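You operate a simulated robot arm through the tools that you are given. There is no shell and no other tool. Be economical: measure what you need, move in short steps, check, and stop when the job is done.

The job below is to be done with a simulated two-armed robot. You get a single attempt, and the scene is never put back.

JOB
The press is locked off: bleed it and open the sample port for the fitter.
Fine: try the start first; gauge to nought, tap shut; port left open; lock and key stay as they are.

It is judged by the outcome, as a careful person would: the job done as asked, and still so three seconds after it is handed in. It fails if anything else is knocked over, pushed out of place, dropped, spilled or broken.

ROBOT AND FRAMES
Two 7-joint arms with two-finger parallel grippers on one trunk, on a base that drives. Base frame: it is fixed to the floor where the robot stands at the start and does not move with it; the origin is under the middle of the robot, x ahead of it, y to its left, z up. Readings come in cm, rad, newtons and seconds.
The left shoulder is at the start at [3.4, 18.2, 122.1], the right one opposite. With the tool pointing down near the work surface each hand reaches from about 24 to 72 cm from the robot's upright axis, wherever it stands, measured 20 degrees to its own side. Places, roughly: black bleed tap [50, -110, 100]; orange latch lever [50, -140, 100]; sample port lid [70, -140, 100]; screenings press [90, -80, 130]. Payload 3.91 kg a hand.
Tool frame (each hand has its own): the origin (TCP) lies between the finger pads and is the grasp point; the fingertips stand 3 cm ahead of it; z points along the fingers, y is the line along which they close. The gripper opens to 11 cm. The fingers are 2 cm wide and 1 cm thick; the gripper's body (4.8 by 11.2 cm) begins 5.5 cm behind the TCP.
Orientation is told as [roll, pitch, yaw] about the base's x, y, z axes, in that order, counted from this pose: with the fingers straight down and closing along the base's y, the tool's x points along the base's -x, its y along +y and its z along -z.

CONTROLS
- The arms move only by the tool servo_tool. It takes "left_moves", "right_moves" or both (then of equal length, played together; a hand with none holds still); each is a list of rows, each a list of 7 numbers: the turn, a rotation vector about the tool's x, y, z in units of 6 degrees (1.0 is 6 degrees), then the shift along the tool's x, y, z in units of 30 mm (1.0 is 30 mm), then the gripper command, from -1 (shut) to 1 (fully open), values between in proportion. In form: [[rx, ry, rz, x, y, z, claw], ...]. A call has 1 to 10 rows; each row shifts and turns the commanded pose from where the row before left it, along the tool's axes as they then stand. A call with a number of a shift or a turn outside -1 to 1 is refused whole. Each row takes 0.2 s and may step no farther than 5 cm and 0.15 rad from the row before; otherwise, or with a gripper value out of range, the whole call is refused. A pose out of reach is approached as far as the arm can. The call stops where the force on the tool passes 90 N (or 10 N more than at its start, if that is more) or the arm is blocked; 0.2 s more then pass. The fingers move at their own pace (about 7.2 cm/s each) and stop on an object; they squeeze with about 35 N. The grip force told is the motor's: it shows also when the fingers shut on nothing. Time passes only in rows, and 0.2 s behind the last, so rows that do not move let the fingers close. It gives the time, the measured TCP pose, the force on the tool (base axes), the opening and the grip force at its end, in the units of the frame above (readings bear some noise), with the torque about the TCP (base axes, N m) and any sound that the robot's microphone picked up, and new pictures: "views" is both (left out), scene, wrist or none (wrist: the cameras of the hands that moved).
- Cameras (640 x 400 px; columns grow to the right, rows downward): "scene" is now at [15.24, -1.92, 145.76]; the picture's right is [-0.20, -0.98, 0.00], its down [-0.17, 0.04, -0.98] and it looks along [0.96, -0.20, -0.18] (base axes); focal length 214 px, centre (320, 200). "left" rides on the left gripper at [7.2, -1.7, -10.3] in its tool frame; the picture's right is [0.23, 0.97, 0.00], its down [-0.76, 0.18, -0.62] and it looks along [-0.61, 0.14, 0.78] (tool axes); focal length 222 px, centre (320, 200). "right" rides on the right gripper at [7.2, 1.7, -10.3] in its tool frame; the picture's right is [-0.23, 0.97, 0.00], its down [-0.76, -0.18, -0.62] and it looks along [-0.61, -0.14, 0.78] (tool axes); focal length 222 px, centre (320, 200). There is no depth. A picture from a camera that has moved, and an enlarged one, comes with that camera's place and axes in the base frame and with its lens.
- move_column(by): slides the trunk up (or, below 0, down) by that many cm; the arms and the scene camera ride with it, the base frame stays. It gives what a move gives, with no picture.
- base_move(legs): drives the robot by 1 to 6 legs, each [ahead, left, turn to the left] in cm, cm and rad, along the robot's own axes; the way and the turn of a leg run together, so that a leg with both is an arc; at most 150 cm and 3.142 rad a leg. The arms and the cameras ride along, it lands a little off, and it stops where it bumps. It gives what a move gives, and a new picture of the scene camera.
- turn_head(pan, tilt): turns the head with the scene camera to pan (to the left, within 1.396 rad either way) and tilt (down, from -0.506 to 1.204), counted from straight ahead of the robot. It gives what a move gives, and a new picture of the scene camera.
- zoom(camera, box): a new picture of the part [left, top, right, bottom] of that camera's present view, enlarged. The clock stands still meanwhile.
- job_done(): hands the job in; it is judged then, once.

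Go step by step. Nothing tells you exact positions but the pictures and the camera data: compare them with the known pose of the tool, close in by small moves and look again before you grip or let go. The budget is 120 turns and 260 pictures, counting those below and the enlarged ones. Unless the task says otherwise, let go and move clear before handing in.

The tools are called after "Call:" by a JSON object that holds its "fn" and its "kwargs". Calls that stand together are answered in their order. servo_tool: Moves the arms, as the interface text tells. Its arguments: {"type":"object","properties":{"left_moves":{"type":"array"},"right_moves":{"type":"array"},"views":{"type":"string","enum":["both","scene","wrist","none"]}},"required":[]} The other tools are called the same way: move_column (by) slides the trunk up or down; base_move (legs) drives the base; turn_head (pan, tilt) turns the head that bears the scene camera; zoom (camera, box) takes an enlarged picture of a part of a camera's view; job_done () hands the job in.

At the start:

```text
time_s: 0.0
left_tool_pos: [56.18, 21.29, 99.95]
left_ee_rot: [0.001, -0.002, 0.002]
left_contact_force: [-1.3, -0.1, -0.3]
left_moment: [0.01, 0.0, 0.02]
left_width: 10.99
left_gripper_force: 0.1
right_tool_pos: [47.33, -15.62, 100.13]
right_ee_rot: [-0.001, -0.002, 0.0]
right_contact_force: [0.0, -0.1, 0.9]
right_moment: [0.0, -0.02, -0.01]
right_width: 11.01
right_gripper_force: 0.2
trunk travel left (down, up): [-47.5, 3.9]
robot x, y, heading: [0.09, 0.1, -0.001]
head pan, tilt: [-0.206, 0.178]
```

scene: 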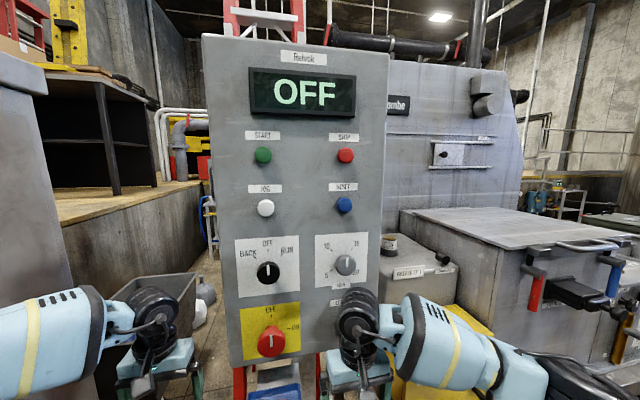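
right: 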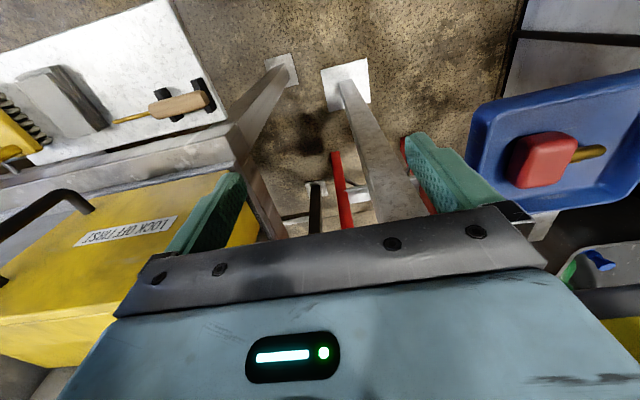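
left: 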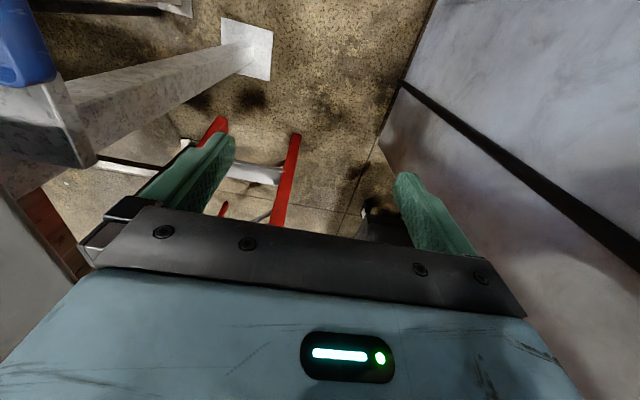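

I see the control panel ahead with the green START button at upper left, the isolator at lower middle, and the press to the right. I'll look closer at the panel and then toward the tap and port before moving.

Call:
{"fn": "zoom", "kwargs": {"camera": "scene", "box": [200, 30, 400, 370]}}

Call:
{"fn": "turn_head", "kwargs": {"pan": -1.0, "tilt": 0.4}}

```text
1.18 times, centred on (300, 200) of scene
camera zoom: at [15.24, -1.92, 145.76], right [-0.2, -0.98, 0.0], down [-0.17, 0.04, -0.98], along [0.96, -0.2, -0.18], focal length 252 px, centre (344, 200)
```

zoom: 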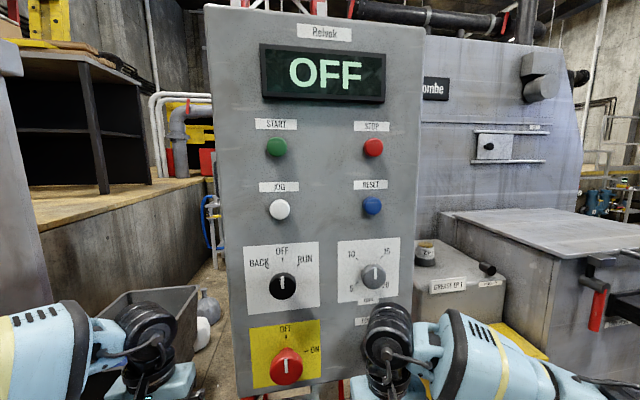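

```text
time_s: 1.1
left_tool_pos: [56.05, 21.28, 100.01]
left_ee_rot: [0.0, -0.002, 0.002]
left_contact_force: [-0.2, 0.2, -0.4]
left_moment: [0.02, 0.0, 0.0]
left_width: 11.0
left_gripper_force: 0.0
right_tool_pos: [47.35, -15.76, 100.01]
right_ee_rot: [0.001, -0.004, 0.001]
right_contact_force: [0.8, -0.1, -0.3]
right_moment: [0.04, 0.0, -0.02]
right_width: 11.0
right_gripper_force: 0.0
trunk travel left (down, up): [-47.5, 3.9]
robot x, y, heading: [0.12, 0.12, 0.001]
head pan, tilt: [-1.0, 0.4]
camera scene: at [11.15, -7.81, 143.69], right [-0.84, -0.54, 0.0], down [-0.21, 0.33, -0.92], along [0.5, -0.77, -0.39], focal length 214 px, centre (320, 200)
```

scene: 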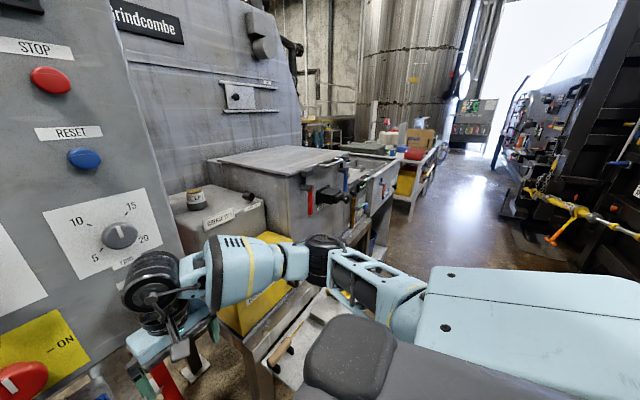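

START is at about [55, 0, 147] on a panel face near x=55. I'll back off a little for room, then look again.

Call:
{"fn": "base_move", "kwargs": {"legs": [[-15, 0, 0]]}}

Call:
{"fn": "turn_head", "kwargs": {"pan": -0.1, "tilt": 0.1}}

```text
time_s: 2.5
left_tool_pos: [41.63, 21.26, 100.02]
left_ee_rot: [0.0, -0.002, -0.001]
left_contact_force: [-0.8, 0.2, -0.1]
left_moment: [-0.02, 0.01, 0.01]
left_width: 11.02
left_gripper_force: 0.0
right_tool_pos: [32.68, -15.71, 100.02]
right_ee_rot: [0.0, -0.001, -0.002]
right_contact_force: [0.1, 0.0, 1.1]
right_moment: [0.0, -0.01, -0.01]
right_width: 11.01
right_gripper_force: 0.1
trunk travel left (down, up): [-47.5, 3.9]
robot x, y, heading: [-14.45, 0.01, -0.002]
head pan, tilt: [-1.0, 0.4]
camera scene: at [-3.39, -7.82, 143.69], right [-0.84, -0.54, 0.0], down [-0.21, 0.33, -0.92], along [0.5, -0.78, -0.39], focal length 214 px, centre (320, 200)
```

scene: 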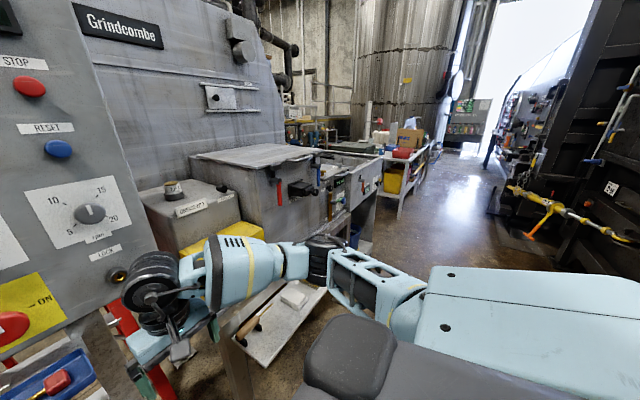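

```text
time_s: 3.7
left_tool_pos: [41.61, 21.14, 100.02]
left_ee_rot: [-0.001, -0.002, -0.001]
left_contact_force: [0.4, 0.3, 0.4]
left_moment: [-0.01, 0.02, -0.02]
left_width: 11.0
left_gripper_force: 0.1
right_tool_pos: [32.83, -15.93, 100.02]
right_ee_rot: [-0.001, -0.001, 0.0]
right_contact_force: [0.4, -0.1, -0.3]
right_moment: [0.01, 0.0, 0.03]
right_width: 11.01
right_gripper_force: 0.1
trunk travel left (down, up): [-47.5, 3.9]
robot x, y, heading: [-14.6, -0.31, -0.003]
head pan, tilt: [-0.099, 0.099]
camera scene: at [0.77, -0.96, 146.48], right [-0.1, -0.99, 0.0], down [-0.1, 0.01, -0.99], along [0.99, -0.1, -0.1], focal length 214 px, centre (320, 200)
```

scene: 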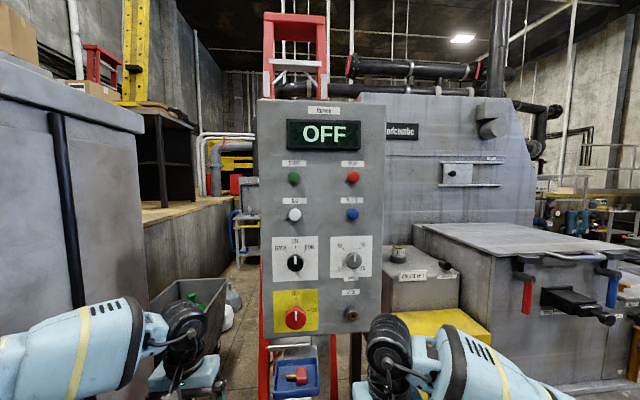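

The panel is as before, START at about [54, 0, 146.6]. I'll raise the right hand with fingers shutting, in front of the panel.

Call:
{"fn": "servo_tool", "kwargs": {"right_moves": [[0, 0, 0, -0.2, 0, -1, -1], [0, 0, 0, -0.2, 0, -1, -1], [0, 0, 0, -0.2, 0, -1, -1], [0, 0, 0, -0.2, 0, -1, -1], [0, 0, 0, -0.2, 0, -1, -1], [0, 0, 0, -0.2, 0, -1, -1], [0, 0, 0, -0.2, 0, -1, -1], [0, 0, 0, -0.2, 0, -1, -1], [0, 0, 0, -0.2, 0, -1, -1], [0, 0, 0, -0.2, 0, -1, -1]], "views": "scene"}}

Call:
{"fn": "servo_tool", "kwargs": {"right_moves": [[0, -1, 0, 0, 0, 0, -1], [0, -1, 0, 0, 0, 0, -1], [0, -1, 0, 0, 0, 0, -1], [0, -1, 0, 0, 0, 0, -1], [0, -1, 0, 0, 0, 0, -1], [0, -1, 0, 0, 0, 0, -1], [0, -1, 0, 0, 0, 0, -1], [0, -1, 0, 0, 0, 0, -1], [0, -1, 0, 0, 0, 0, -1], [0, -1, 0, 0, 0, 0, -1]], "views": "scene"}}

```text
time_s: 5.9
left_tool_pos: [41.66, 21.28, 99.97]
left_ee_rot: [-0.001, -0.002, -0.001]
left_contact_force: [-0.1, 0.7, -0.6]
left_moment: [-0.02, 0.02, -0.02]
left_width: 10.99
left_gripper_force: 0.0
right_tool_pos: [38.77, -15.62, 129.97]
right_ee_rot: [-0.002, -0.003, 0.0]
right_contact_force: [-0.2, 0.7, 0.7]
right_moment: [-0.04, -0.01, 0.0]
right_width: 0.0
right_gripper_force: 35.1
trunk travel left (down, up): [-47.5, 3.9]
robot x, y, heading: [-14.51, -0.03, -0.003]
head pan, tilt: [-0.099, 0.099]
camera scene: at [0.72, -0.88, 146.5], right [-0.1, -0.99, 0.0], down [-0.1, 0.01, -1.0], along [0.99, -0.1, -0.1], focal length 214 px, centre (320, 200)
```

scene: 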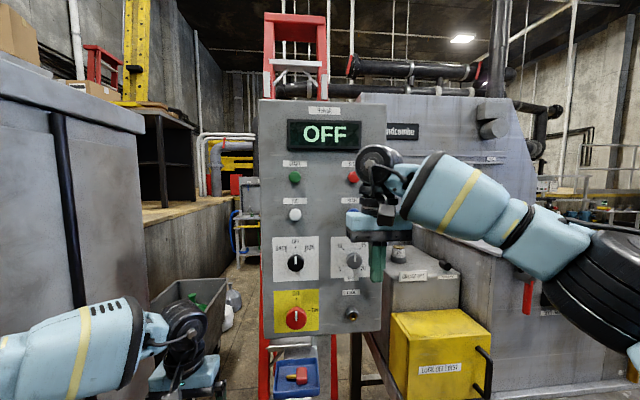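

```text
time_s: 8.1
left_tool_pos: [41.62, 21.2, 99.98]
left_ee_rot: [0.0, -0.002, 0.0]
left_contact_force: [0.1, 0.3, 0.2]
left_moment: [0.01, -0.02, 0.0]
left_width: 10.99
left_gripper_force: 0.2
right_tool_pos: [38.66, -15.8, 130.14]
right_ee_rot: [0.0, -1.051, -0.002]
right_contact_force: [-0.3, -0.1, 0.9]
right_moment: [-0.03, -0.02, 0.0]
right_width: 0.0
right_gripper_force: 34.9
trunk travel left (down, up): [-47.5, 3.9]
robot x, y, heading: [-14.86, 0.38, -0.005]
head pan, tilt: [-0.099, 0.099]
camera scene: at [0.77, -0.97, 146.48], right [-0.1, -0.99, 0.0], down [-0.1, 0.01, -1.0], along [0.99, -0.1, -0.1], focal length 214 px, centre (320, 200)
```

scene: 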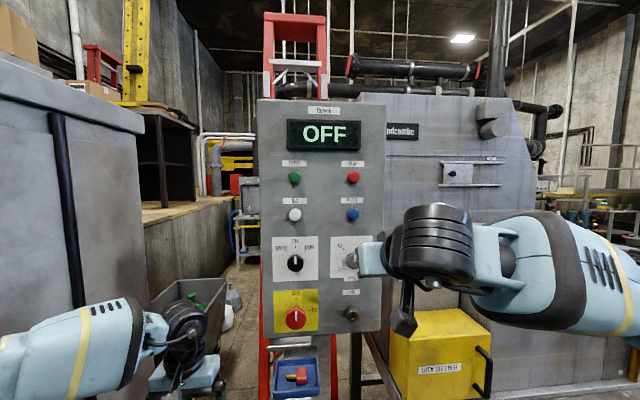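

The hand is 60° over. I'll finish turning it to point at the panel and bring it up and left in front of START, still short of it.

Call:
{"fn": "servo_tool", "kwargs": {"right_moves": [[0, -1, 0, 0, 0, 0, -1], [0, -1, 0, 0, 0, 0, -1], [0, -1, 0, 0, 0, 0, -1], [0, -1, 0, 0, 0, 0, -1], [0, -1, 0, 0, 0, 0, -1]], "views": "none"}}

Call:
{"fn": "servo_tool", "kwargs": {"right_moves": [[0, 0, 0, -0.7, 0.65, 0, -1], [0, 0, 0, -0.7, 0.65, 0, -1], [0, 0, 0, -0.7, 0.65, 0, -1], [0, 0, 0, -0.7, 0.65, 0, -1], [0, 0, 0, -0.7, 0.65, 0, -1], [0, 0, 0, -0.7, 0.65, 0, -1], [0, 0, 0, -0.7, 0.65, 0, -1], [0, 0, 0, -0.6, 0.65, 0, -1]]}}

```text
time_s: 9.3
left_tool_pos: [41.52, 21.27, 100.07]
left_ee_rot: [0.001, -0.005, 0.0]
left_contact_force: [-0.4, 0.3, 0.8]
left_moment: [-0.01, 0.01, 0.01]
left_width: 11.01
left_gripper_force: 0.1
right_tool_pos: [38.53, -15.69, 130.23]
right_ee_rot: [3.112, -1.562, -3.113]
right_contact_force: [-0.6, 0.3, 0.2]
right_moment: [0.01, -0.01, 0.01]
right_width: 0.0
right_gripper_force: 34.9
trunk travel left (down, up): [-47.5, 3.9]
robot x, y, heading: [-14.46, 0.4, -0.003]
head pan, tilt: [-0.099, 0.099]
```

```text
time_s: 11.1
left_tool_pos: [41.55, 21.33, 99.96]
left_ee_rot: [0.001, -0.003, -0.001]
left_contact_force: [0.4, 0.3, 0.1]
left_moment: [0.01, -0.01, 0.05]
left_width: 11.02
left_gripper_force: 0.1
right_tool_pos: [38.57, -0.03, 146.61]
right_ee_rot: [-2.081, -1.57, 2.081]
right_contact_force: [0.7, 0.0, 0.2]
right_moment: [0.02, 0.04, 0.0]
right_width: 0.01
right_gripper_force: 35.1
trunk travel left (down, up): [-47.5, 3.9]
robot x, y, heading: [-14.76, 0.18, -0.005]
head pan, tilt: [-0.099, 0.099]
camera scene: at [0.73, -0.85, 146.49], right [-0.1, -0.99, 0.0], down [-0.1, 0.01, -1.0], along [0.99, -0.1, -0.1], focal length 214 px, centre (320, 200)
camera right: at [28.23, 1.68, 139.5], right [0.0, 0.97, 0.23], down [-0.62, -0.18, 0.76], along [0.78, -0.14, 0.61], focal length 222 px, centre (320, 200)
```

scene: 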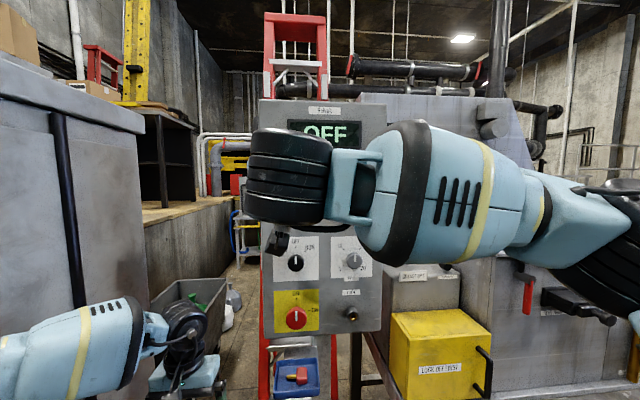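
right: 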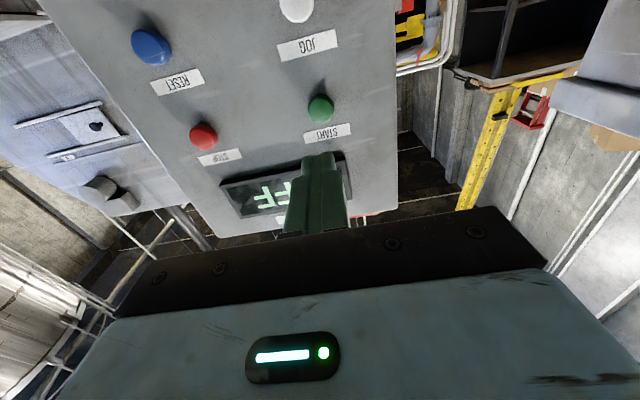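

START checks out at about [53, 0, 146.7], straight ahead of the shut fingertips (x≈41.6). I'll advance to just short and look.

Call:
{"fn": "servo_tool", "kwargs": {"right_moves": [[0, 0, 0, 0, 0, 0.9, -1], [0, 0, 0, 0, 0, 0.9, -1], [0, 0, 0, 0, 0, 0.9, -1]], "views": "wrist"}}

```text
time_s: 11.9
left_tool_pos: [41.66, 21.23, 99.97]
left_ee_rot: [0.002, -0.002, 0.002]
left_contact_force: [0.1, 0.5, 0.9]
left_moment: [0.0, 0.0, -0.01]
left_width: 11.0
left_gripper_force: 0.0
right_tool_pos: [46.9, -0.04, 146.48]
right_ee_rot: [-1.307, -1.571, 1.303]
right_contact_force: [0.0, 0.1, -0.3]
right_moment: [0.01, 0.0, -0.04]
right_width: 0.01
right_gripper_force: 35.1
trunk travel left (down, up): [-47.5, 3.9]
robot x, y, heading: [-14.4, -0.08, -0.001]
head pan, tilt: [-0.099, 0.099]
camera right: at [36.61, 1.72, 139.39], right [0.0, 0.97, 0.23], down [-0.62, -0.18, 0.76], along [0.78, -0.14, 0.61], focal length 222 px, centre (320, 200)
```

right: 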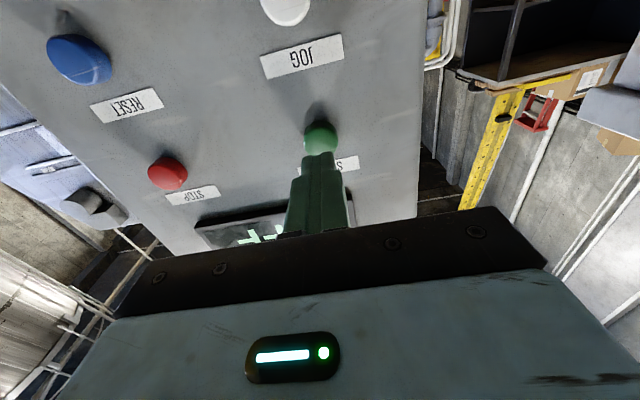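

The button lies just ahead and perhaps half a centimetre higher. I'll raise slightly and press in gently until force shows.

Call:
{"fn": "servo_tool", "kwargs": {"right_moves": [[0, 0, 0, -0.2, 0, 0.3, -1], [0, 0, 0, 0, 0, 0.3, -1], [0, 0, 0, 0, 0, 0.3, -1]]}}

```text
time_s: 12.7
left_tool_pos: [41.74, 21.11, 99.95]
left_ee_rot: [0.001, -0.001, -0.001]
left_contact_force: [-0.3, 0.0, -0.5]
left_moment: [-0.01, -0.01, 0.03]
left_width: 11.0
left_gripper_force: 0.1
right_tool_pos: [49.62, -0.26, 147.15]
right_ee_rot: [-2.436, -1.569, 2.434]
right_contact_force: [0.2, -0.4, -0.5]
right_moment: [0.02, 0.01, 0.0]
right_width: 0.0
right_gripper_force: 35.1
trunk travel left (down, up): [-47.5, 3.9]
robot x, y, heading: [-14.55, -0.11, -0.004]
head pan, tilt: [-0.099, 0.099]
camera scene: at [0.78, -0.94, 146.48], right [-0.1, -0.99, 0.0], down [-0.1, 0.01, -0.99], along [0.99, -0.1, -0.1], focal length 214 px, centre (320, 200)
camera right: at [39.22, 1.57, 139.96], right [0.0, 0.97, 0.23], down [-0.62, -0.18, 0.76], along [0.78, -0.14, 0.61], focal length 222 px, centre (320, 200)
```

scene: 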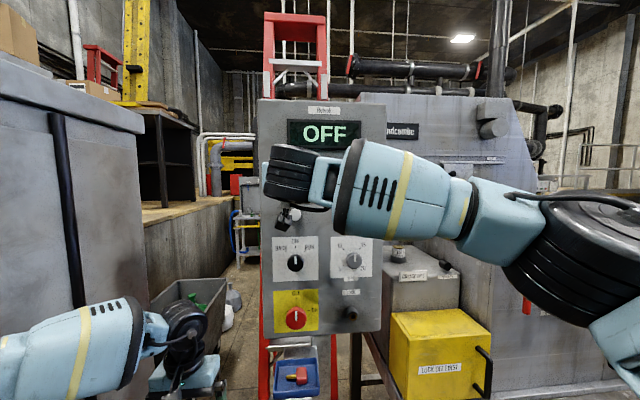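
right: 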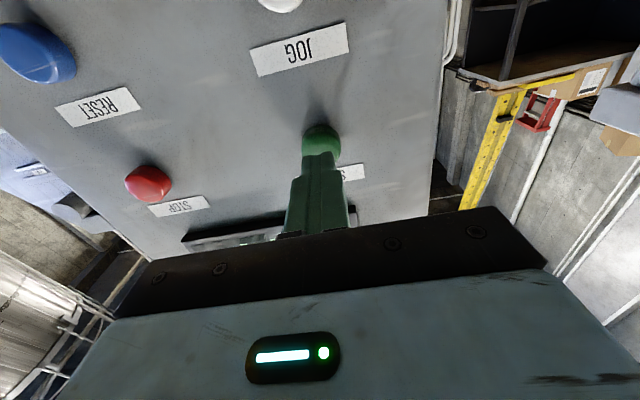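

No contact yet; the button is aligned, a few cm ahead. I press on in small steps.

Call:
{"fn": "servo_tool", "kwargs": {"right_moves": [[0, 0, 0, 0, 0, 0.25, -1], [0, 0, 0, 0, 0, 0.25, -1], [0, 0, 0, 0, 0, 0.25, -1]]}}

```text
time_s: 13.5
left_tool_pos: [41.45, 21.21, 100.15]
left_ee_rot: [0.0, -0.002, 0.0]
left_contact_force: [1.1, -0.5, -0.3]
left_moment: [0.0, 0.03, -0.05]
left_width: 11.01
left_gripper_force: 0.0
right_tool_pos: [51.53, -0.16, 147.26]
right_ee_rot: [-2.803, -1.57, 2.801]
right_contact_force: [-7.7, -2.2, -2.8]
right_moment: [0.02, 0.1, -0.07]
right_width: 0.0
right_gripper_force: 35.2
trunk travel left (down, up): [-47.5, 3.9]
robot x, y, heading: [-14.54, 0.24, -0.008]
head pan, tilt: [-0.099, 0.099]
heard: click
camera scene: at [0.59, -0.99, 146.5], right [-0.1, -0.99, 0.0], down [-0.1, 0.01, -1.0], along [0.99, -0.1, -0.1], focal length 214 px, centre (320, 200)
camera right: at [41.25, 1.58, 140.06], right [0.0, 0.97, 0.23], down [-0.62, -0.18, 0.76], along [0.78, -0.14, 0.61], focal length 222 px, centre (320, 200)
```

scene: 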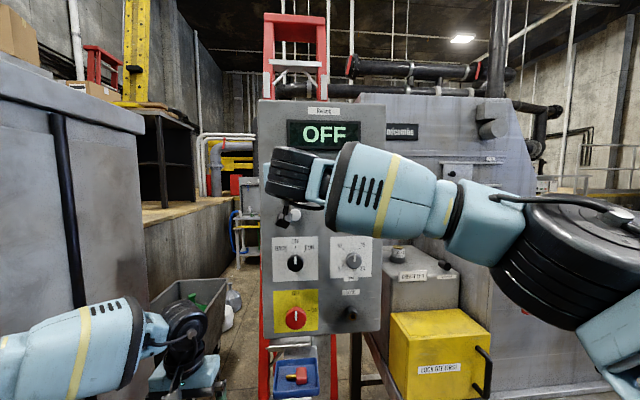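
right: 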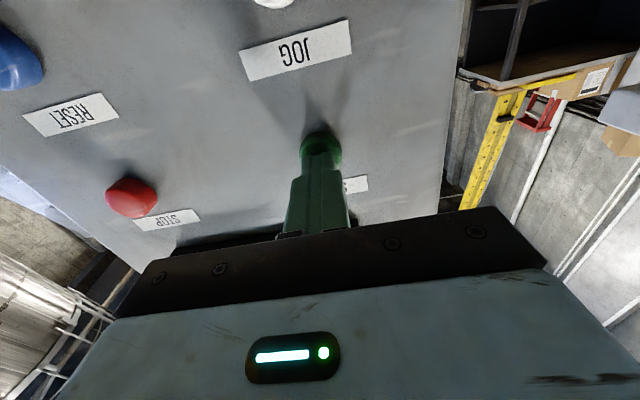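

The START clicked and the display stays OFF, so the press is dead. I'll withdraw and refold the right hand to its down pose.

Call:
{"fn": "servo_tool", "kwargs": {"right_moves": [[0, 0, 0, 0, 0, -0.9, -1], [0, 0, 0, 0, 0, -0.9, -1], [0, 0, 0, 0, 0, -0.9, -1], [0, 0, 0, 0, 0, -0.9, -1], [0, 0, 0, 0, 0, -0.9, -1], [0, 0, 0, 0.9, -0.9, 0, -1], [0, 0, 0, 0.9, -0.9, 0, -1], [0, 0, 0, 0.9, -0.9, 0, -1], [0, 0, 0, 0.9, -0.9, 0, -1], [0, 0, 0, 0.9, -0.9, 0, -1]], "views": "scene"}}

Call:
{"fn": "servo_tool", "kwargs": {"right_moves": [[0, 1, 0, 0, -0.3, 0, -1], [0, 1, 0, 0, -0.3, 0, -1], [0, 1, 0, 0, 0, 0, -1], [0, 1, 0, 0, 0, 0, -1], [0, 1, 0, 0, 0, 0, -1], [0, 1, 0, 0, 0, 0, -1], [0, 1, 0, 0, 0, 0, -1], [0, 1, 0, 0, 0, 0, -1], [0, 1, 0, 0, 0, 0, -1], [0, 1, 0, 0, 0, 0, -1]], "views": "none"}}

Call:
{"fn": "servo_tool", "kwargs": {"right_moves": [[0, 1, 0, 0, 0, 0, -1], [0, 1, 0, 0, 0, 0, -1], [0, 1, 0, 0, 0, 0, -1], [0, 1, 0, 0, 0, 0, -1], [0, 1, 0, 0, 0, 0, -1]], "views": "none"}}

Call:
{"fn": "turn_head", "kwargs": {"pan": -1.1, "tilt": 0.35}}

```text
time_s: 15.7
left_tool_pos: [41.68, 21.14, 100.05]
left_ee_rot: [0.0, 0.001, -0.001]
left_contact_force: [-0.3, -0.2, -0.3]
left_moment: [0.02, 0.03, 0.03]
left_width: 11.0
left_gripper_force: 0.1
right_tool_pos: [38.18, -14.13, 133.42]
right_ee_rot: [2.397, -1.568, -2.399]
right_contact_force: [0.0, 0.0, 0.0]
right_moment: [0.01, 0.03, 0.03]
right_width: 0.0
right_gripper_force: 35.3
trunk travel left (down, up): [-47.5, 3.9]
robot x, y, heading: [-14.86, 0.05, 0.002]
head pan, tilt: [-0.099, 0.099]
camera scene: at [0.8, -1.08, 146.48], right [-0.1, -0.99, 0.0], down [-0.1, 0.01, -0.99], along [0.99, -0.1, -0.1], focal length 214 px, centre (320, 200)
```

scene: 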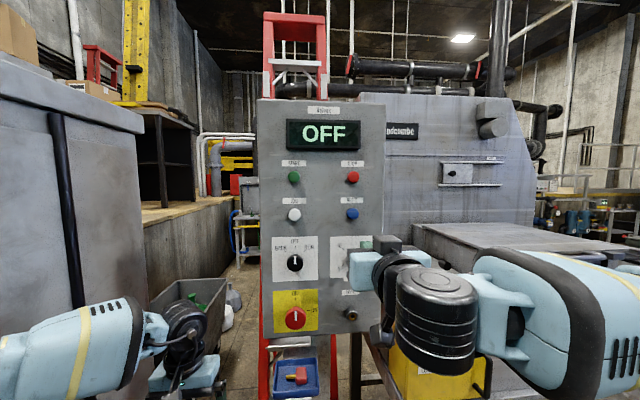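

```text
time_s: 17.9
left_tool_pos: [41.7, 21.24, 100.01]
left_ee_rot: [-0.001, -0.001, -0.001]
left_contact_force: [-0.3, -0.6, -0.4]
left_moment: [-0.02, 0.02, 0.02]
left_width: 11.02
left_gripper_force: 0.0
right_tool_pos: [38.36, -15.46, 133.48]
right_ee_rot: [-0.001, -0.521, -0.001]
right_contact_force: [0.6, -0.9, -0.3]
right_moment: [0.0, -0.04, 0.01]
right_width: 0.0
right_gripper_force: 34.8
trunk travel left (down, up): [-47.5, 3.9]
robot x, y, heading: [-14.65, -0.12, 0.001]
head pan, tilt: [-0.099, 0.099]
```

```text
time_s: 19.1
left_tool_pos: [41.66, 21.23, 100.03]
left_ee_rot: [-0.001, -0.002, 0.0]
left_contact_force: [-0.1, 0.2, 1.2]
left_moment: [-0.02, -0.02, -0.02]
left_width: 11.0
left_gripper_force: 0.1
right_tool_pos: [38.32, -15.55, 133.65]
right_ee_rot: [0.0, 0.0, -0.002]
right_contact_force: [0.0, 0.7, 0.5]
right_moment: [0.02, 0.0, -0.01]
right_width: 0.0
right_gripper_force: 35.6
trunk travel left (down, up): [-47.5, 3.9]
robot x, y, heading: [-14.47, -0.22, -0.0]
head pan, tilt: [-0.099, 0.099]
```

```text
time_s: 20.4
left_tool_pos: [41.56, 21.21, 99.97]
left_ee_rot: [0.0, -0.002, 0.002]
left_contact_force: [-0.5, 0.4, -0.2]
left_moment: [0.01, -0.02, 0.01]
left_width: 10.96
left_gripper_force: 0.0
right_tool_pos: [38.26, -15.5, 133.6]
right_ee_rot: [-0.001, -0.002, -0.001]
right_contact_force: [-0.6, -0.2, -0.2]
right_moment: [-0.01, 0.03, -0.02]
right_width: 0.02
right_gripper_force: 34.6
trunk travel left (down, up): [-47.5, 3.9]
robot x, y, heading: [-14.54, 0.26, 0.002]
head pan, tilt: [-1.1, 0.351]
camera scene: at [-4.16, -8.32, 144.15], right [-0.89, -0.45, 0.0], down [-0.16, 0.31, -0.94], along [0.43, -0.84, -0.34], focal length 214 px, centre (320, 200)
```

scene: 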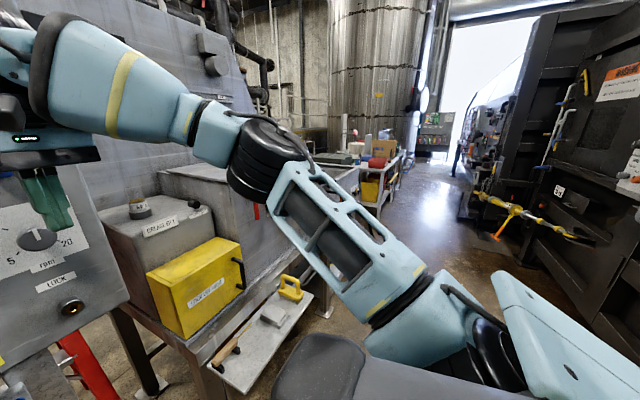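

The fingers are clear and the way to the right is open; the bench shelf juts to about x≈20. I'll back off and drive right toward the port, then look.

Call:
{"fn": "base_move", "kwargs": {"legs": [[-30, 0, 0], [0, -110, 0]]}}

Call:
{"fn": "turn_head", "kwargs": {"pan": 0.0, "tilt": 0.35}}

```text
time_s: 31.8
left_tool_pos: [11.78, -86.9, 100.03]
left_ee_rot: [-0.001, -0.002, 0.011]
left_contact_force: [-0.9, 0.1, -0.4]
left_moment: [0.01, 0.01, 0.01]
left_width: 11.01
left_gripper_force: 0.2
right_tool_pos: [8.9, -123.78, 133.6]
right_ee_rot: [0.001, -0.002, 0.008]
right_contact_force: [-0.6, -0.1, 0.3]
right_moment: [0.03, 0.0, 0.0]
right_width: 0.0
right_gripper_force: 35.1
trunk travel left (down, up): [-47.5, 3.9]
robot x, y, heading: [-44.1, -108.53, 0.005]
head pan, tilt: [-1.1, 0.351]
camera scene: at [-33.54, -117.01, 144.15], right [-0.89, -0.46, 0.0], down [-0.16, 0.3, -0.94], along [0.43, -0.83, -0.34], focal length 214 px, centre (320, 200)
```

scene: 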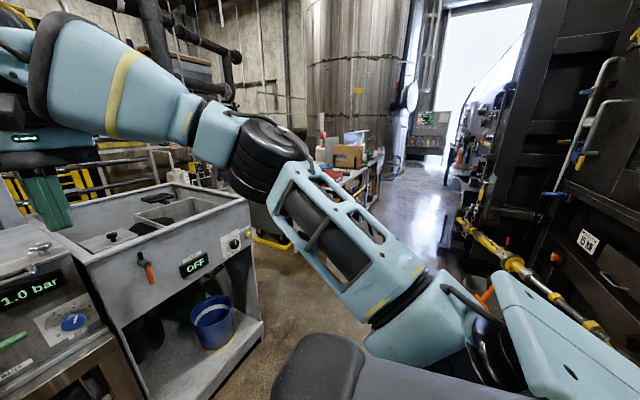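

```text
time_s: 33.2
left_tool_pos: [11.83, -86.92, 100.05]
left_ee_rot: [-0.001, -0.002, 0.011]
left_contact_force: [-0.7, 0.7, -1.0]
left_moment: [-0.03, 0.02, 0.0]
left_width: 11.0
left_gripper_force: 0.0
right_tool_pos: [8.97, -123.8, 133.7]
right_ee_rot: [0.001, -0.001, 0.009]
right_contact_force: [-0.1, 0.0, 0.0]
right_moment: [-0.01, 0.01, 0.01]
right_width: 0.01
right_gripper_force: 35.1
trunk travel left (down, up): [-47.5, 3.9]
robot x, y, heading: [-44.0, -109.11, 0.004]
head pan, tilt: [0.0, 0.351]
camera scene: at [-28.54, -108.67, 144.15], right [0.01, -1.0, 0.0], down [-0.34, 0.0, -0.94], along [0.94, 0.01, -0.34], focal length 214 px, centre (320, 200)
```

scene: 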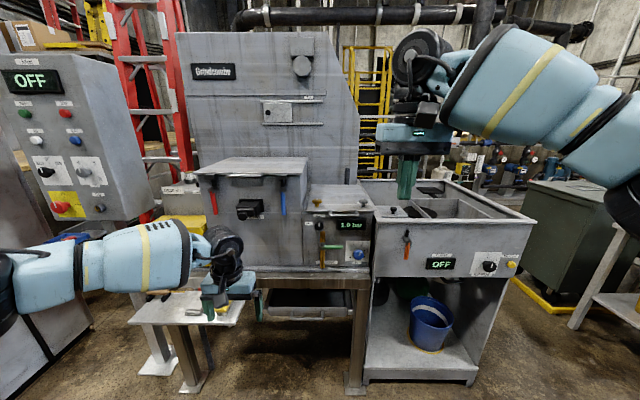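

Call:
{"fn": "zoom", "kwargs": {"camera": "scene", "box": [190, 150, 390, 275]}}

Call:
{"fn": "zoom", "kwargs": {"camera": "scene", "box": [295, 180, 391, 276]}}

```text
3.20 times, centred on (290, 212) of scene
camera zoom: at [-28.54, -108.67, 144.15], right [0.01, -1.0, 0.0], down [-0.34, 0.0, -0.94], along [0.94, 0.01, -0.34], focal length 686 px, centre (416, 160)
```

zoom: 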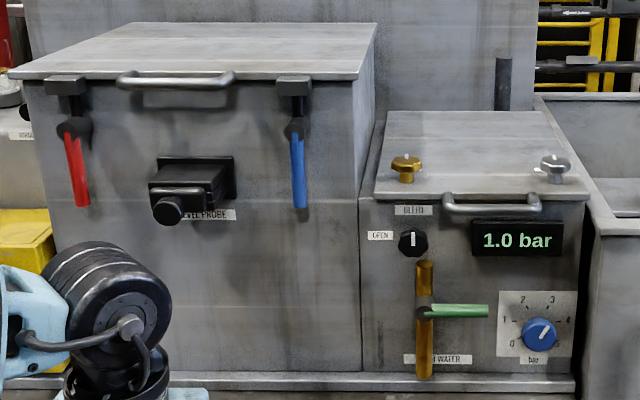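

```text
4.17 times, centred on (343, 228) of scene
camera zoom: at [-28.54, -108.67, 144.15], right [0.01, -1.0, 0.0], down [-0.34, 0.0, -0.94], along [0.94, 0.01, -0.34], focal length 894 px, centre (224, 83)
```

zoom: 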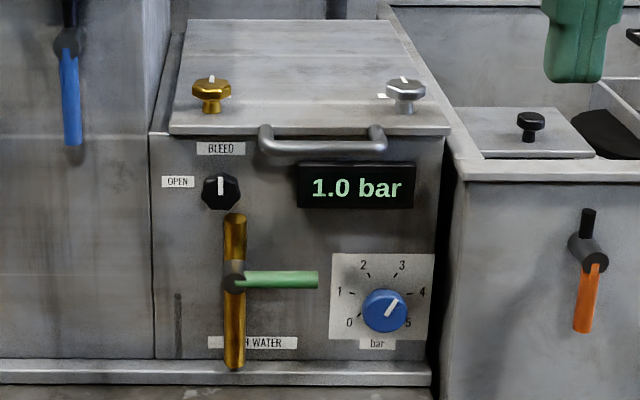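

Gauge 1.0 bar; the black BLEED knob is at about [50, -108, 104] with its mark up and OPEN to its left; the orange latch is on the box to the right with a small knobbed lid. I'll zoom on that box and pre-pose the arms here in free space: right hand horizontal, left hand pulled back.

Call:
{"fn": "servo_tool", "kwargs": {"left_moves": [[0, 0, 0, 1, 0, 0, 1], [0, 0, 0, 1, 0, 0, 1], [0, 0, 0, 1, 0, 0, 1], [0, 0, 0, 1, 0, 0, 1], [0, 0, 0, 1, 0, 0, 1], [0, 0, 0, 1, 0, 0, 1], [0, 0, 0, 0, 0, 0, 1], [0, 0, 0, 0, 0, 0, 1], [0, 0, 0, 0, 0, 0, 1], [0, 0, 0, 0, 0, 0, 1]], "right_moves": [[0, -1, 0, 0, 0, 0, 0], [0, -1, 0, 0, 0, 0, 0], [0, -1, 0, 0, 0, 0, 0], [0, -1, 0, 0, 0, 0, 0], [0, -1, 0, 0, 0, 0, 0], [0, -1, 0, 0, 0, 0, 0], [0, -1, 0, 0, 0, 0, 0], [0, -1, 0, 0, 0, 0, 0], [0, -1, 0, 0, 0, 0, 0], [0, -1, 0, 0, 0, 0, 0]], "views": "none"}}

Call:
{"fn": "servo_tool", "kwargs": {"right_moves": [[0, -1, 0, 0, 0, 0, 0], [0, -1, 0, 0, 0, 0, 0], [0, -1, 0, 0, 0, 0, 0], [0, -1, 0, 0, 0, 0, 0], [0, -1, 0, 0, 0, 0, 0], [0, 0, 0, 1, 0, 0, 0], [0, 0, 0, 1, 0, 0, 0], [0, 0, 0, 1, 0, 0, 0], [0, 0, 0, 1, 0, 0, 0], [0, 0, 0, 1, 0, 0, 0]], "views": "none"}}

Call:
{"fn": "servo_tool", "kwargs": {"right_moves": [[0, 0, 0, 1, 0, 0, 0], [0, 0, 0, 1, 0, 0, 0], [0, 0, 0, 1, 0, 0, 0], [0, 0, 0, 1, 0, 0, 0]], "views": "scene"}}

Call:
{"fn": "zoom", "kwargs": {"camera": "scene", "box": [350, 160, 550, 285]}}

```text
time_s: 35.4
left_tool_pos: [-5.89, -87.23, 99.96]
left_ee_rot: [0.001, 0.0, 0.011]
left_contact_force: [-0.2, -0.2, -0.1]
left_moment: [0.01, -0.01, 0.03]
left_width: 10.99
left_gripper_force: 0.0
right_tool_pos: [8.92, -123.69, 133.53]
right_ee_rot: [-0.001, -1.051, 0.009]
right_contact_force: [-0.5, 0.2, 0.1]
right_moment: [0.01, 0.01, -0.02]
right_width: 5.5
right_gripper_force: 0.1
trunk travel left (down, up): [-47.5, 3.9]
robot x, y, heading: [-43.78, -109.14, 0.008]
head pan, tilt: [0.0, 0.351]
```

```text
time_s: 37.6
left_tool_pos: [-6.13, -87.1, 99.88]
left_ee_rot: [0.001, -0.001, 0.013]
left_contact_force: [-0.4, 0.4, -1.2]
left_moment: [-0.01, -0.01, -0.02]
left_width: 11.01
left_gripper_force: 0.0
right_tool_pos: [8.57, -121.93, 119.76]
right_ee_rot: [-0.517, -1.567, 0.52]
right_contact_force: [1.0, 0.3, 0.9]
right_moment: [-0.02, 0.03, 0.0]
right_width: 5.51
right_gripper_force: 0.0
right hand out of reach, approached as far as the arm can: row 9, 10
trunk travel left (down, up): [-47.5, 3.9]
robot x, y, heading: [-43.88, -108.73, 0.009]
head pan, tilt: [0.0, 0.351]
```

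```text
time_s: 38.6
left_tool_pos: [-5.95, -87.16, 99.82]
left_ee_rot: [-0.001, 0.0, 0.011]
left_contact_force: [0.3, -0.2, -0.3]
left_moment: [0.02, 0.03, -0.02]
left_width: 11.0
left_gripper_force: 0.0
right_tool_pos: [7.0, -117.36, 110.05]
right_ee_rot: [-0.84, -1.569, 0.843]
right_contact_force: [0.5, 0.0, -0.2]
right_moment: [0.02, 0.01, 0.01]
right_width: 5.52
right_gripper_force: 0.1
right hand out of reach, approached as far as the arm can: row 1, 2, 3, 4
trunk travel left (down, up): [-47.5, 3.9]
robot x, y, heading: [-44.01, -108.52, 0.012]
head pan, tilt: [0.0, 0.351]
camera scene: at [-28.49, -108.61, 144.14], right [0.01, -1.0, 0.0], down [-0.34, 0.0, -0.94], along [0.94, 0.01, -0.34], focal length 214 px, centre (320, 200)
```

scene: 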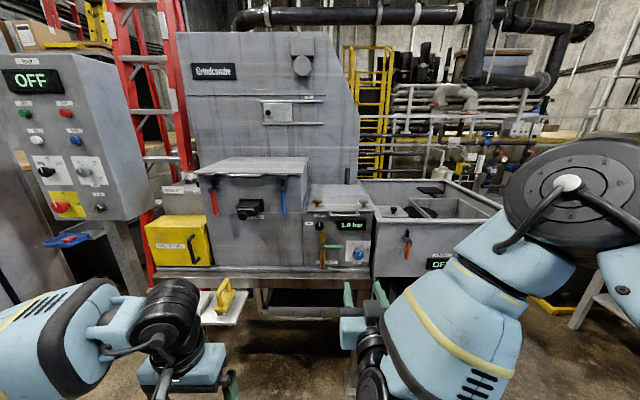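

```text
3.20 times, centred on (450, 222) of scene
camera zoom: at [-28.49, -108.61, 144.14], right [0.01, -1.0, 0.0], down [-0.34, 0.0, -0.94], along [0.94, 0.01, -0.34], focal length 686 px, centre (-96, 128)
```

zoom: 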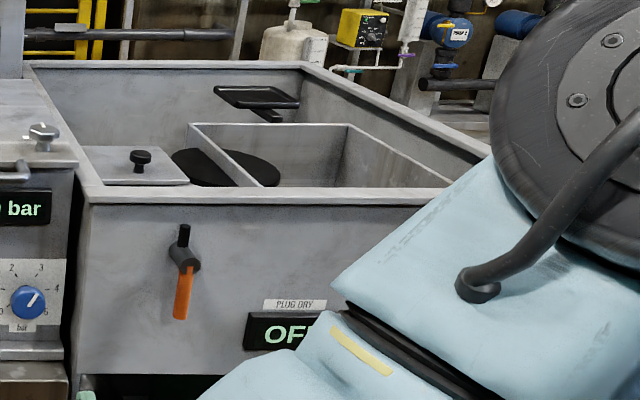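

The horizontal hand is out of reach this low and close; lowering the trunk solves that. I'll lower it 25 cm in this free space, then raise the right hand to knob height.

Call:
{"fn": "move_column", "kwargs": {"by": -25}}

Call:
{"fn": "servo_tool", "kwargs": {"right_moves": [[0, 0, 0, -0.9, 0, 0.1, 0], [0, 0, 0, -0.9, 0, 0.1, 0], [0, 0, 0, -0.9, 0, 0.1, 0], [0, 0, 0, -0.9, 0, 0.1, 0], [0, 0, 0, -0.9, 0, 0.1, 0], [0, 0, 0, -0.9, 0, 0.1, 0], [0, 0, 0, -0.9, 0, 0, 0]], "views": "scene"}}

```text
time_s: 41.1
left_tool_pos: [-6.12, -87.1, 75.04]
left_ee_rot: [0.0, -0.002, 0.01]
left_contact_force: [1.1, 0.0, -0.5]
left_moment: [-0.01, 0.03, 0.03]
left_width: 11.04
left_gripper_force: 0.1
right_tool_pos: [6.98, -117.67, 84.97]
right_ee_rot: [-3.045, -1.57, 3.055]
right_contact_force: [1.0, 0.0, -0.9]
right_moment: [0.03, 0.03, -0.04]
right_width: 5.5
right_gripper_force: 0.1
trunk travel left (down, up): [-22.5, 28.9]
robot x, y, heading: [-43.96, -109.02, 0.01]
head pan, tilt: [0.0, 0.351]
```

```text
time_s: 42.7
left_tool_pos: [-6.06, -87.13, 74.84]
left_ee_rot: [0.001, -0.001, 0.008]
left_contact_force: [-0.1, -0.2, -0.1]
left_moment: [-0.01, 0.01, 0.01]
left_width: 10.98
left_gripper_force: 0.1
right_tool_pos: [8.9, -117.59, 103.85]
right_ee_rot: [-2.356, -1.57, 2.366]
right_contact_force: [0.5, 0.8, 0.1]
right_moment: [0.02, -0.01, 0.04]
right_width: 5.52
right_gripper_force: 0.0
trunk travel left (down, up): [-22.5, 28.9]
robot x, y, heading: [-43.64, -108.84, 0.009]
head pan, tilt: [0.0, 0.351]
camera scene: at [-17.93, -108.57, 116.82], right [0.01, -1.0, 0.0], down [-0.34, 0.0, -0.94], along [0.94, 0.01, -0.34], focal length 214 px, centre (320, 200)
```

scene: 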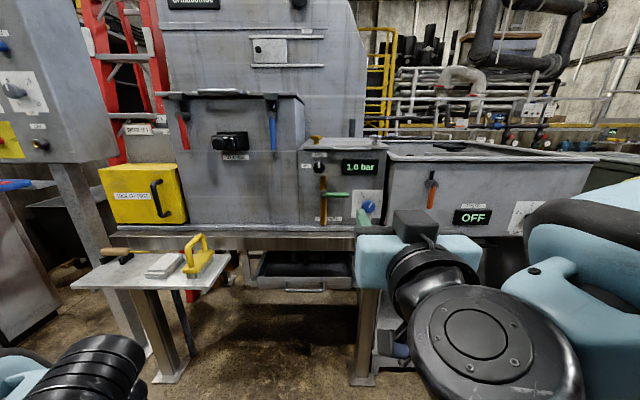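

The knob triangulates to about [54, -107.5, 102]. I'll slide the hand to that y and drive 30 cm ahead.

Call:
{"fn": "servo_tool", "kwargs": {"right_moves": [[0, 0, 0, 0, 0.85, 0, 0], [0, 0, 0, 0, 0.85, 0, 0], [0, 0, 0, 0, 0.85, 0, 0], [0, 0, 0, 0, 0.8, 0, 0]], "views": "none"}}

Call:
{"fn": "base_move", "kwargs": {"legs": [[28, 0, -0.01]]}}

Call:
{"fn": "servo_tool", "kwargs": {"right_moves": [[0, 0, 0, 0, 0, 0, 0.2]], "views": "wrist"}}

```text
time_s: 43.7
left_tool_pos: [-6.11, -87.11, 74.84]
left_ee_rot: [0.0, -0.004, 0.011]
left_contact_force: [0.4, -0.6, -0.1]
left_moment: [-0.03, 0.01, 0.04]
left_width: 11.02
left_gripper_force: 0.1
right_tool_pos: [8.76, -107.31, 104.03]
right_ee_rot: [-1.913, -1.569, 1.921]
right_contact_force: [0.1, 0.7, -0.1]
right_moment: [-0.01, -0.01, -0.01]
right_width: 5.49
right_gripper_force: 0.0
trunk travel left (down, up): [-22.5, 28.9]
robot x, y, heading: [-43.89, -108.7, 0.007]
head pan, tilt: [0.0, 0.351]
```

```text
time_s: 45.7
left_tool_pos: [21.85, -87.5, 74.98]
left_ee_rot: [-0.002, 0.001, 0.001]
left_contact_force: [0.1, -0.7, -0.5]
left_moment: [-0.02, -0.02, 0.03]
left_width: 10.99
left_gripper_force: 0.0
right_tool_pos: [36.25, -107.88, 103.93]
right_ee_rot: [-2.424, -1.57, 2.424]
right_contact_force: [-0.5, 0.5, -0.3]
right_moment: [0.0, 0.03, 0.01]
right_width: 5.48
right_gripper_force: 0.0
trunk travel left (down, up): [-22.5, 28.9]
robot x, y, heading: [-16.44, -108.65, -0.003]
head pan, tilt: [0.0, 0.351]
camera scene: at [9.78, -108.72, 116.81], right [0.0, -1.0, 0.0], down [-0.34, 0.0, -0.94], along [0.94, 0.0, -0.34], focal length 214 px, centre (320, 200)
```

scene: 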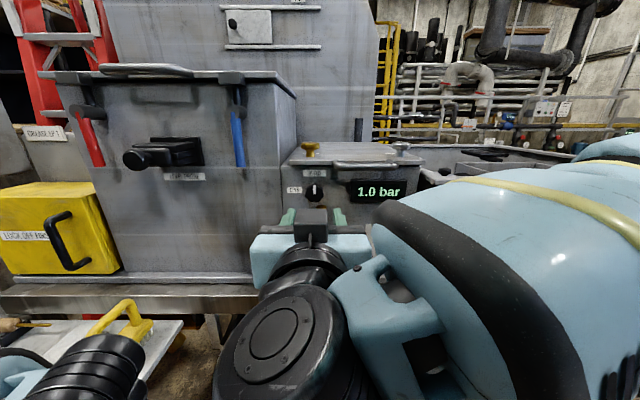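

```text
time_s: 46.1
left_tool_pos: [21.7, -87.49, 74.98]
left_ee_rot: [-0.001, -0.001, 0.001]
left_contact_force: [0.7, 0.1, 0.7]
left_moment: [-0.02, 0.0, -0.01]
left_width: 11.0
left_gripper_force: 0.0
right_tool_pos: [36.34, -107.86, 104.05]
right_ee_rot: [-2.33, -1.569, 2.33]
right_contact_force: [0.4, -0.2, -0.2]
right_moment: [0.03, 0.0, -0.03]
right_width: 6.58
right_gripper_force: 0.0
trunk travel left (down, up): [-22.5, 28.9]
robot x, y, heading: [-16.43, -108.59, -0.005]
head pan, tilt: [0.0, 0.351]
camera right: at [25.97, -106.16, 96.83], right [0.0, 0.97, 0.23], down [-0.62, -0.18, 0.76], along [0.78, -0.14, 0.61], focal length 222 px, centre (320, 200)
```

right: 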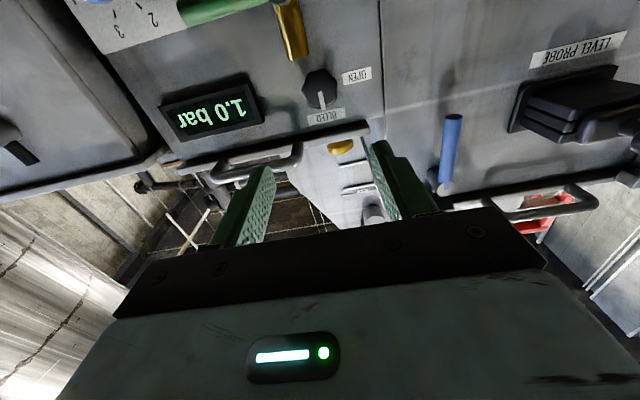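

The knob is at about [54.5, -107.6, 102.7], right ahead. Before closing in I'll check the lid handle's clearance above it.

Call:
{"fn": "zoom", "kwargs": {"camera": "scene", "box": [260, 130, 460, 255]}}

Call:
{"fn": "zoom", "kwargs": {"camera": "right", "box": [150, 30, 450, 218]}}

```text
3.20 times, centred on (360, 192) of scene
camera zoom: at [9.72, -108.72, 116.82], right [0.0, -1.0, 0.0], down [-0.34, 0.0, -0.94], along [0.94, 0.0, -0.34], focal length 686 px, centre (192, 224)
```

zoom: 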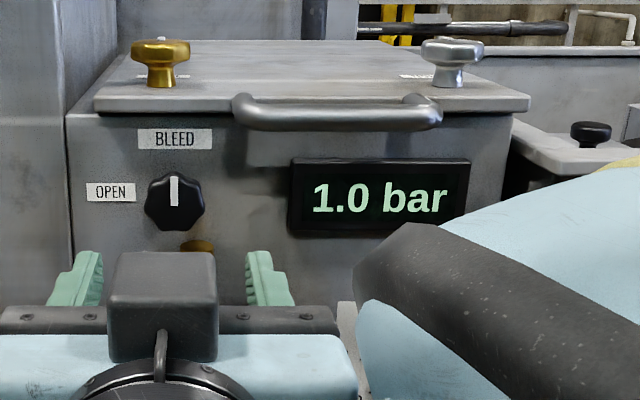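

```text
2.13 times, centred on (300, 124) of right
camera zoom: at [25.97, -106.16, 96.83], right [0.0, 0.97, 0.23], down [-0.62, -0.18, 0.76], along [0.78, -0.14, 0.61], focal length 473 px, centre (363, 362)
```

zoom: 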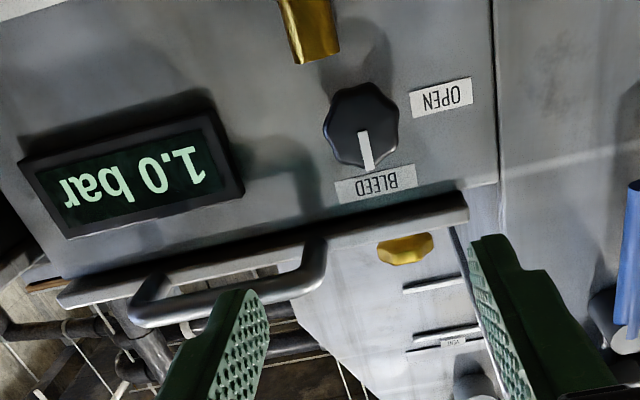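

The handle sits at about [48, -111, 109.5], so I'll grip from the clockwise side: pre-turn the hand +90° here, then turning the knob to OPEN brings it back level, away from the handle.

Call:
{"fn": "servo_tool", "kwargs": {"right_moves": [[0, 0, 1, 0, 0, 0, 0.2], [0, 0, 1, 0, 0, 0, 0.2], [0, 0, 1, 0, 0, 0, 0.2], [0, 0, 1, 0, 0, 0, 0.2], [0, 0, 1, 0, 0, 0, 0.2], [0, 0, 1, 0, 0, 0, 0.2], [0, 0, 1, 0, 0, 0, 0.2], [0, 0, 1, 0, 0, 0, 0.2]], "views": "none"}}

Call:
{"fn": "servo_tool", "kwargs": {"right_moves": [[0, 0, 1, 0, 0, 0, 0.2], [0, 0, 1, 0, 0, 0, 0.2], [0, 0, 1, 0, 0, 0, 0.2], [0, 0, 1, 0, 0, 0, 0.2], [0, 0, 1, 0, 0, 0, 0.2], [0, 0, 1, 0, 0, 0, 0.2], [0, 0, 1, 0, 0, 0, 0.2]], "views": "both"}}

```text
time_s: 47.9
left_tool_pos: [21.74, -87.4, 74.96]
left_ee_rot: [0.001, 0.0, 0.0]
left_contact_force: [-0.6, 0.3, 0.1]
left_moment: [-0.01, 0.02, -0.01]
left_width: 11.01
left_gripper_force: 0.0
right_tool_pos: [36.31, -107.86, 104.02]
right_ee_rot: [1.572, -0.731, -1.573]
right_contact_force: [-0.7, 0.3, -0.6]
right_moment: [-0.02, 0.0, 0.0]
right_width: 6.6
right_gripper_force: 0.1
trunk travel left (down, up): [-22.5, 28.9]
robot x, y, heading: [-16.27, -108.53, -0.002]
head pan, tilt: [0.0, 0.351]
```

```text
time_s: 49.5
left_tool_pos: [21.76, -87.37, 74.97]
left_ee_rot: [0.001, -0.001, 0.0]
left_contact_force: [-0.4, 0.0, 0.1]
left_moment: [0.02, 0.01, -0.01]
left_width: 10.99
left_gripper_force: 0.1
right_tool_pos: [36.32, -107.97, 104.12]
right_ee_rot: [1.572, 0.003, -1.573]
right_contact_force: [0.1, 0.0, 0.3]
right_moment: [0.0, 0.0, -0.01]
right_width: 6.59
right_gripper_force: 0.0
trunk travel left (down, up): [-22.5, 28.9]
robot x, y, heading: [-16.19, -108.65, -0.001]
head pan, tilt: [0.0, 0.351]
camera scene: at [9.72, -108.72, 116.82], right [0.0, -1.0, 0.0], down [-0.34, 0.0, -0.94], along [0.94, 0.0, -0.34], focal length 214 px, centre (320, 200)
camera right: at [25.93, -100.56, 105.8], right [0.0, -0.23, 0.97], down [-0.62, -0.76, -0.18], along [0.78, -0.61, -0.14], focal length 222 px, centre (320, 200)
```

scene: 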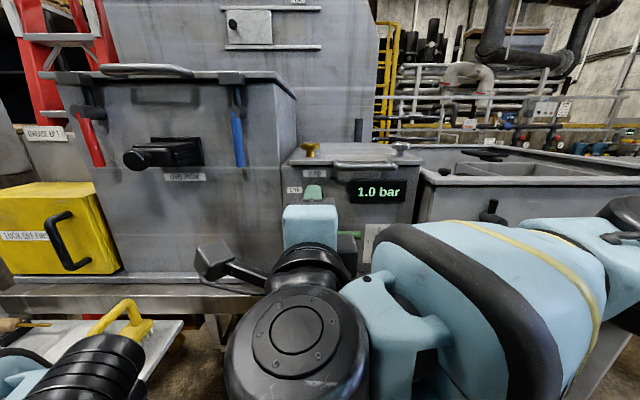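
right: 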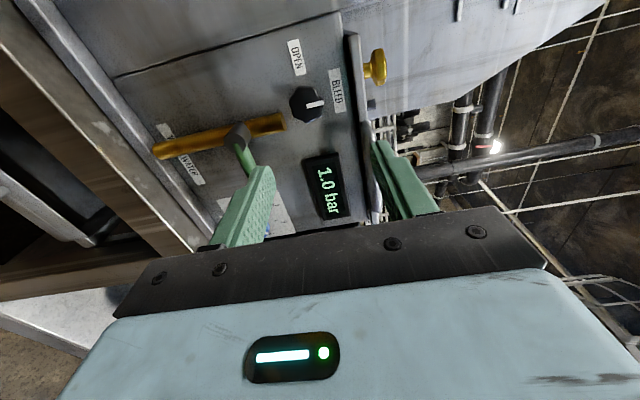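

The vertical grip would foul the brass pipe just below the knob, so I'll use a +30° grip sweeping to −60°, which clears both pipe and handle. Shifting to the knob's axis and turning to +30°.

Call:
{"fn": "servo_tool", "kwargs": {"right_moves": [[0, 0, -1, 0.1, -0.47, 0, 0], [0, 0, -1, 0, 0, 0, 0], [0, 0, -1, 0, 0, 0, 0], [0, 0, -1, 0, 0, 0, 0], [0, 0, -1, 0, 0, 0, 0], [0, 0, -1, 0, 0, 0, 0], [0, 0, -1, 0, 0, 0, 0], [0, 0, -1, 0, 0, 0, 0], [0, 0, -1, 0, 0, 0, 0], [0, 0, -1, 0, 0, 0, 0]], "views": "none"}}

Call:
{"fn": "servo_tool", "kwargs": {"right_moves": [[0, 0, 0, 0, 0, 1, 0], [0, 0, 0, 0, 0, 1, 0], [0, 0, 0, 0, 0, 1, 0]], "views": "both"}}

```text
time_s: 51.7
left_tool_pos: [21.7, -87.47, 74.95]
left_ee_rot: [0.001, -0.002, 0.001]
left_contact_force: [0.5, 0.5, 0.7]
left_moment: [-0.01, 0.0, 0.01]
left_width: 11.02
left_gripper_force: 0.1
right_tool_pos: [36.21, -107.69, 102.48]
right_ee_rot: [1.576, -1.049, -1.574]
right_contact_force: [-0.6, -0.9, -0.6]
right_moment: [0.0, -0.03, -0.01]
right_width: 5.51
right_gripper_force: 0.0
trunk travel left (down, up): [-22.5, 28.9]
robot x, y, heading: [-16.1, -108.87, -0.003]
head pan, tilt: [0.0, 0.351]
```

```text
time_s: 52.5
left_tool_pos: [21.78, -87.39, 74.94]
left_ee_rot: [0.001, 0.001, 0.001]
left_contact_force: [1.2, -0.1, -0.2]
left_moment: [-0.02, 0.02, -0.03]
left_width: 11.0
left_gripper_force: 0.1
right_tool_pos: [45.49, -107.43, 102.66]
right_ee_rot: [1.573, -1.049, -1.574]
right_contact_force: [-0.8, -0.3, -0.3]
right_moment: [-0.01, 0.01, 0.01]
right_width: 5.49
right_gripper_force: 0.0
trunk travel left (down, up): [-22.5, 28.9]
robot x, y, heading: [-16.34, -108.39, -0.002]
head pan, tilt: [0.0, 0.351]
camera scene: at [9.75, -108.72, 116.81], right [0.0, -1.0, 0.0], down [-0.34, 0.0, -0.94], along [0.94, 0.0, -0.34], focal length 214 px, centre (320, 200)
camera right: at [35.03, -102.39, 97.14], right [0.0, 0.73, 0.68], down [-0.62, -0.53, 0.57], along [0.78, -0.43, 0.46], focal length 222 px, centre (320, 200)
```

scene: 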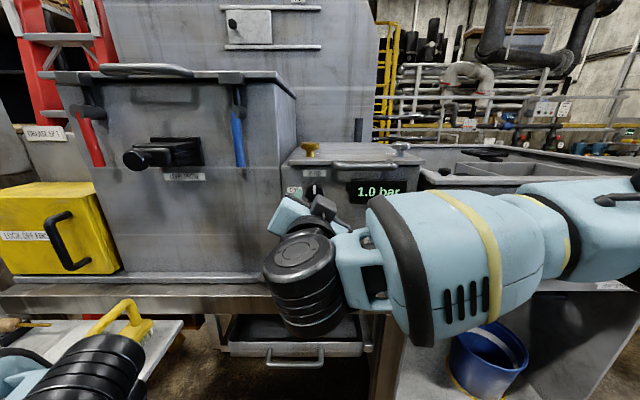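
right: 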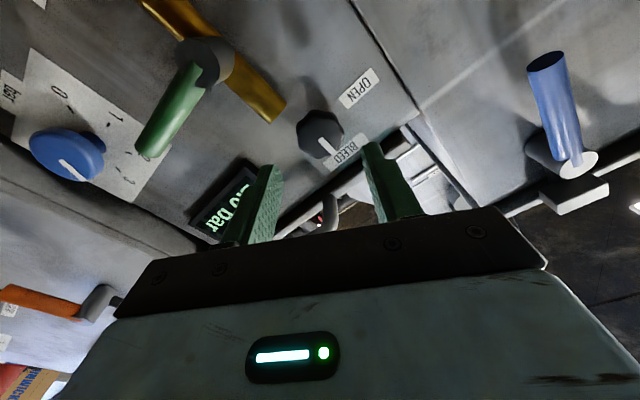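

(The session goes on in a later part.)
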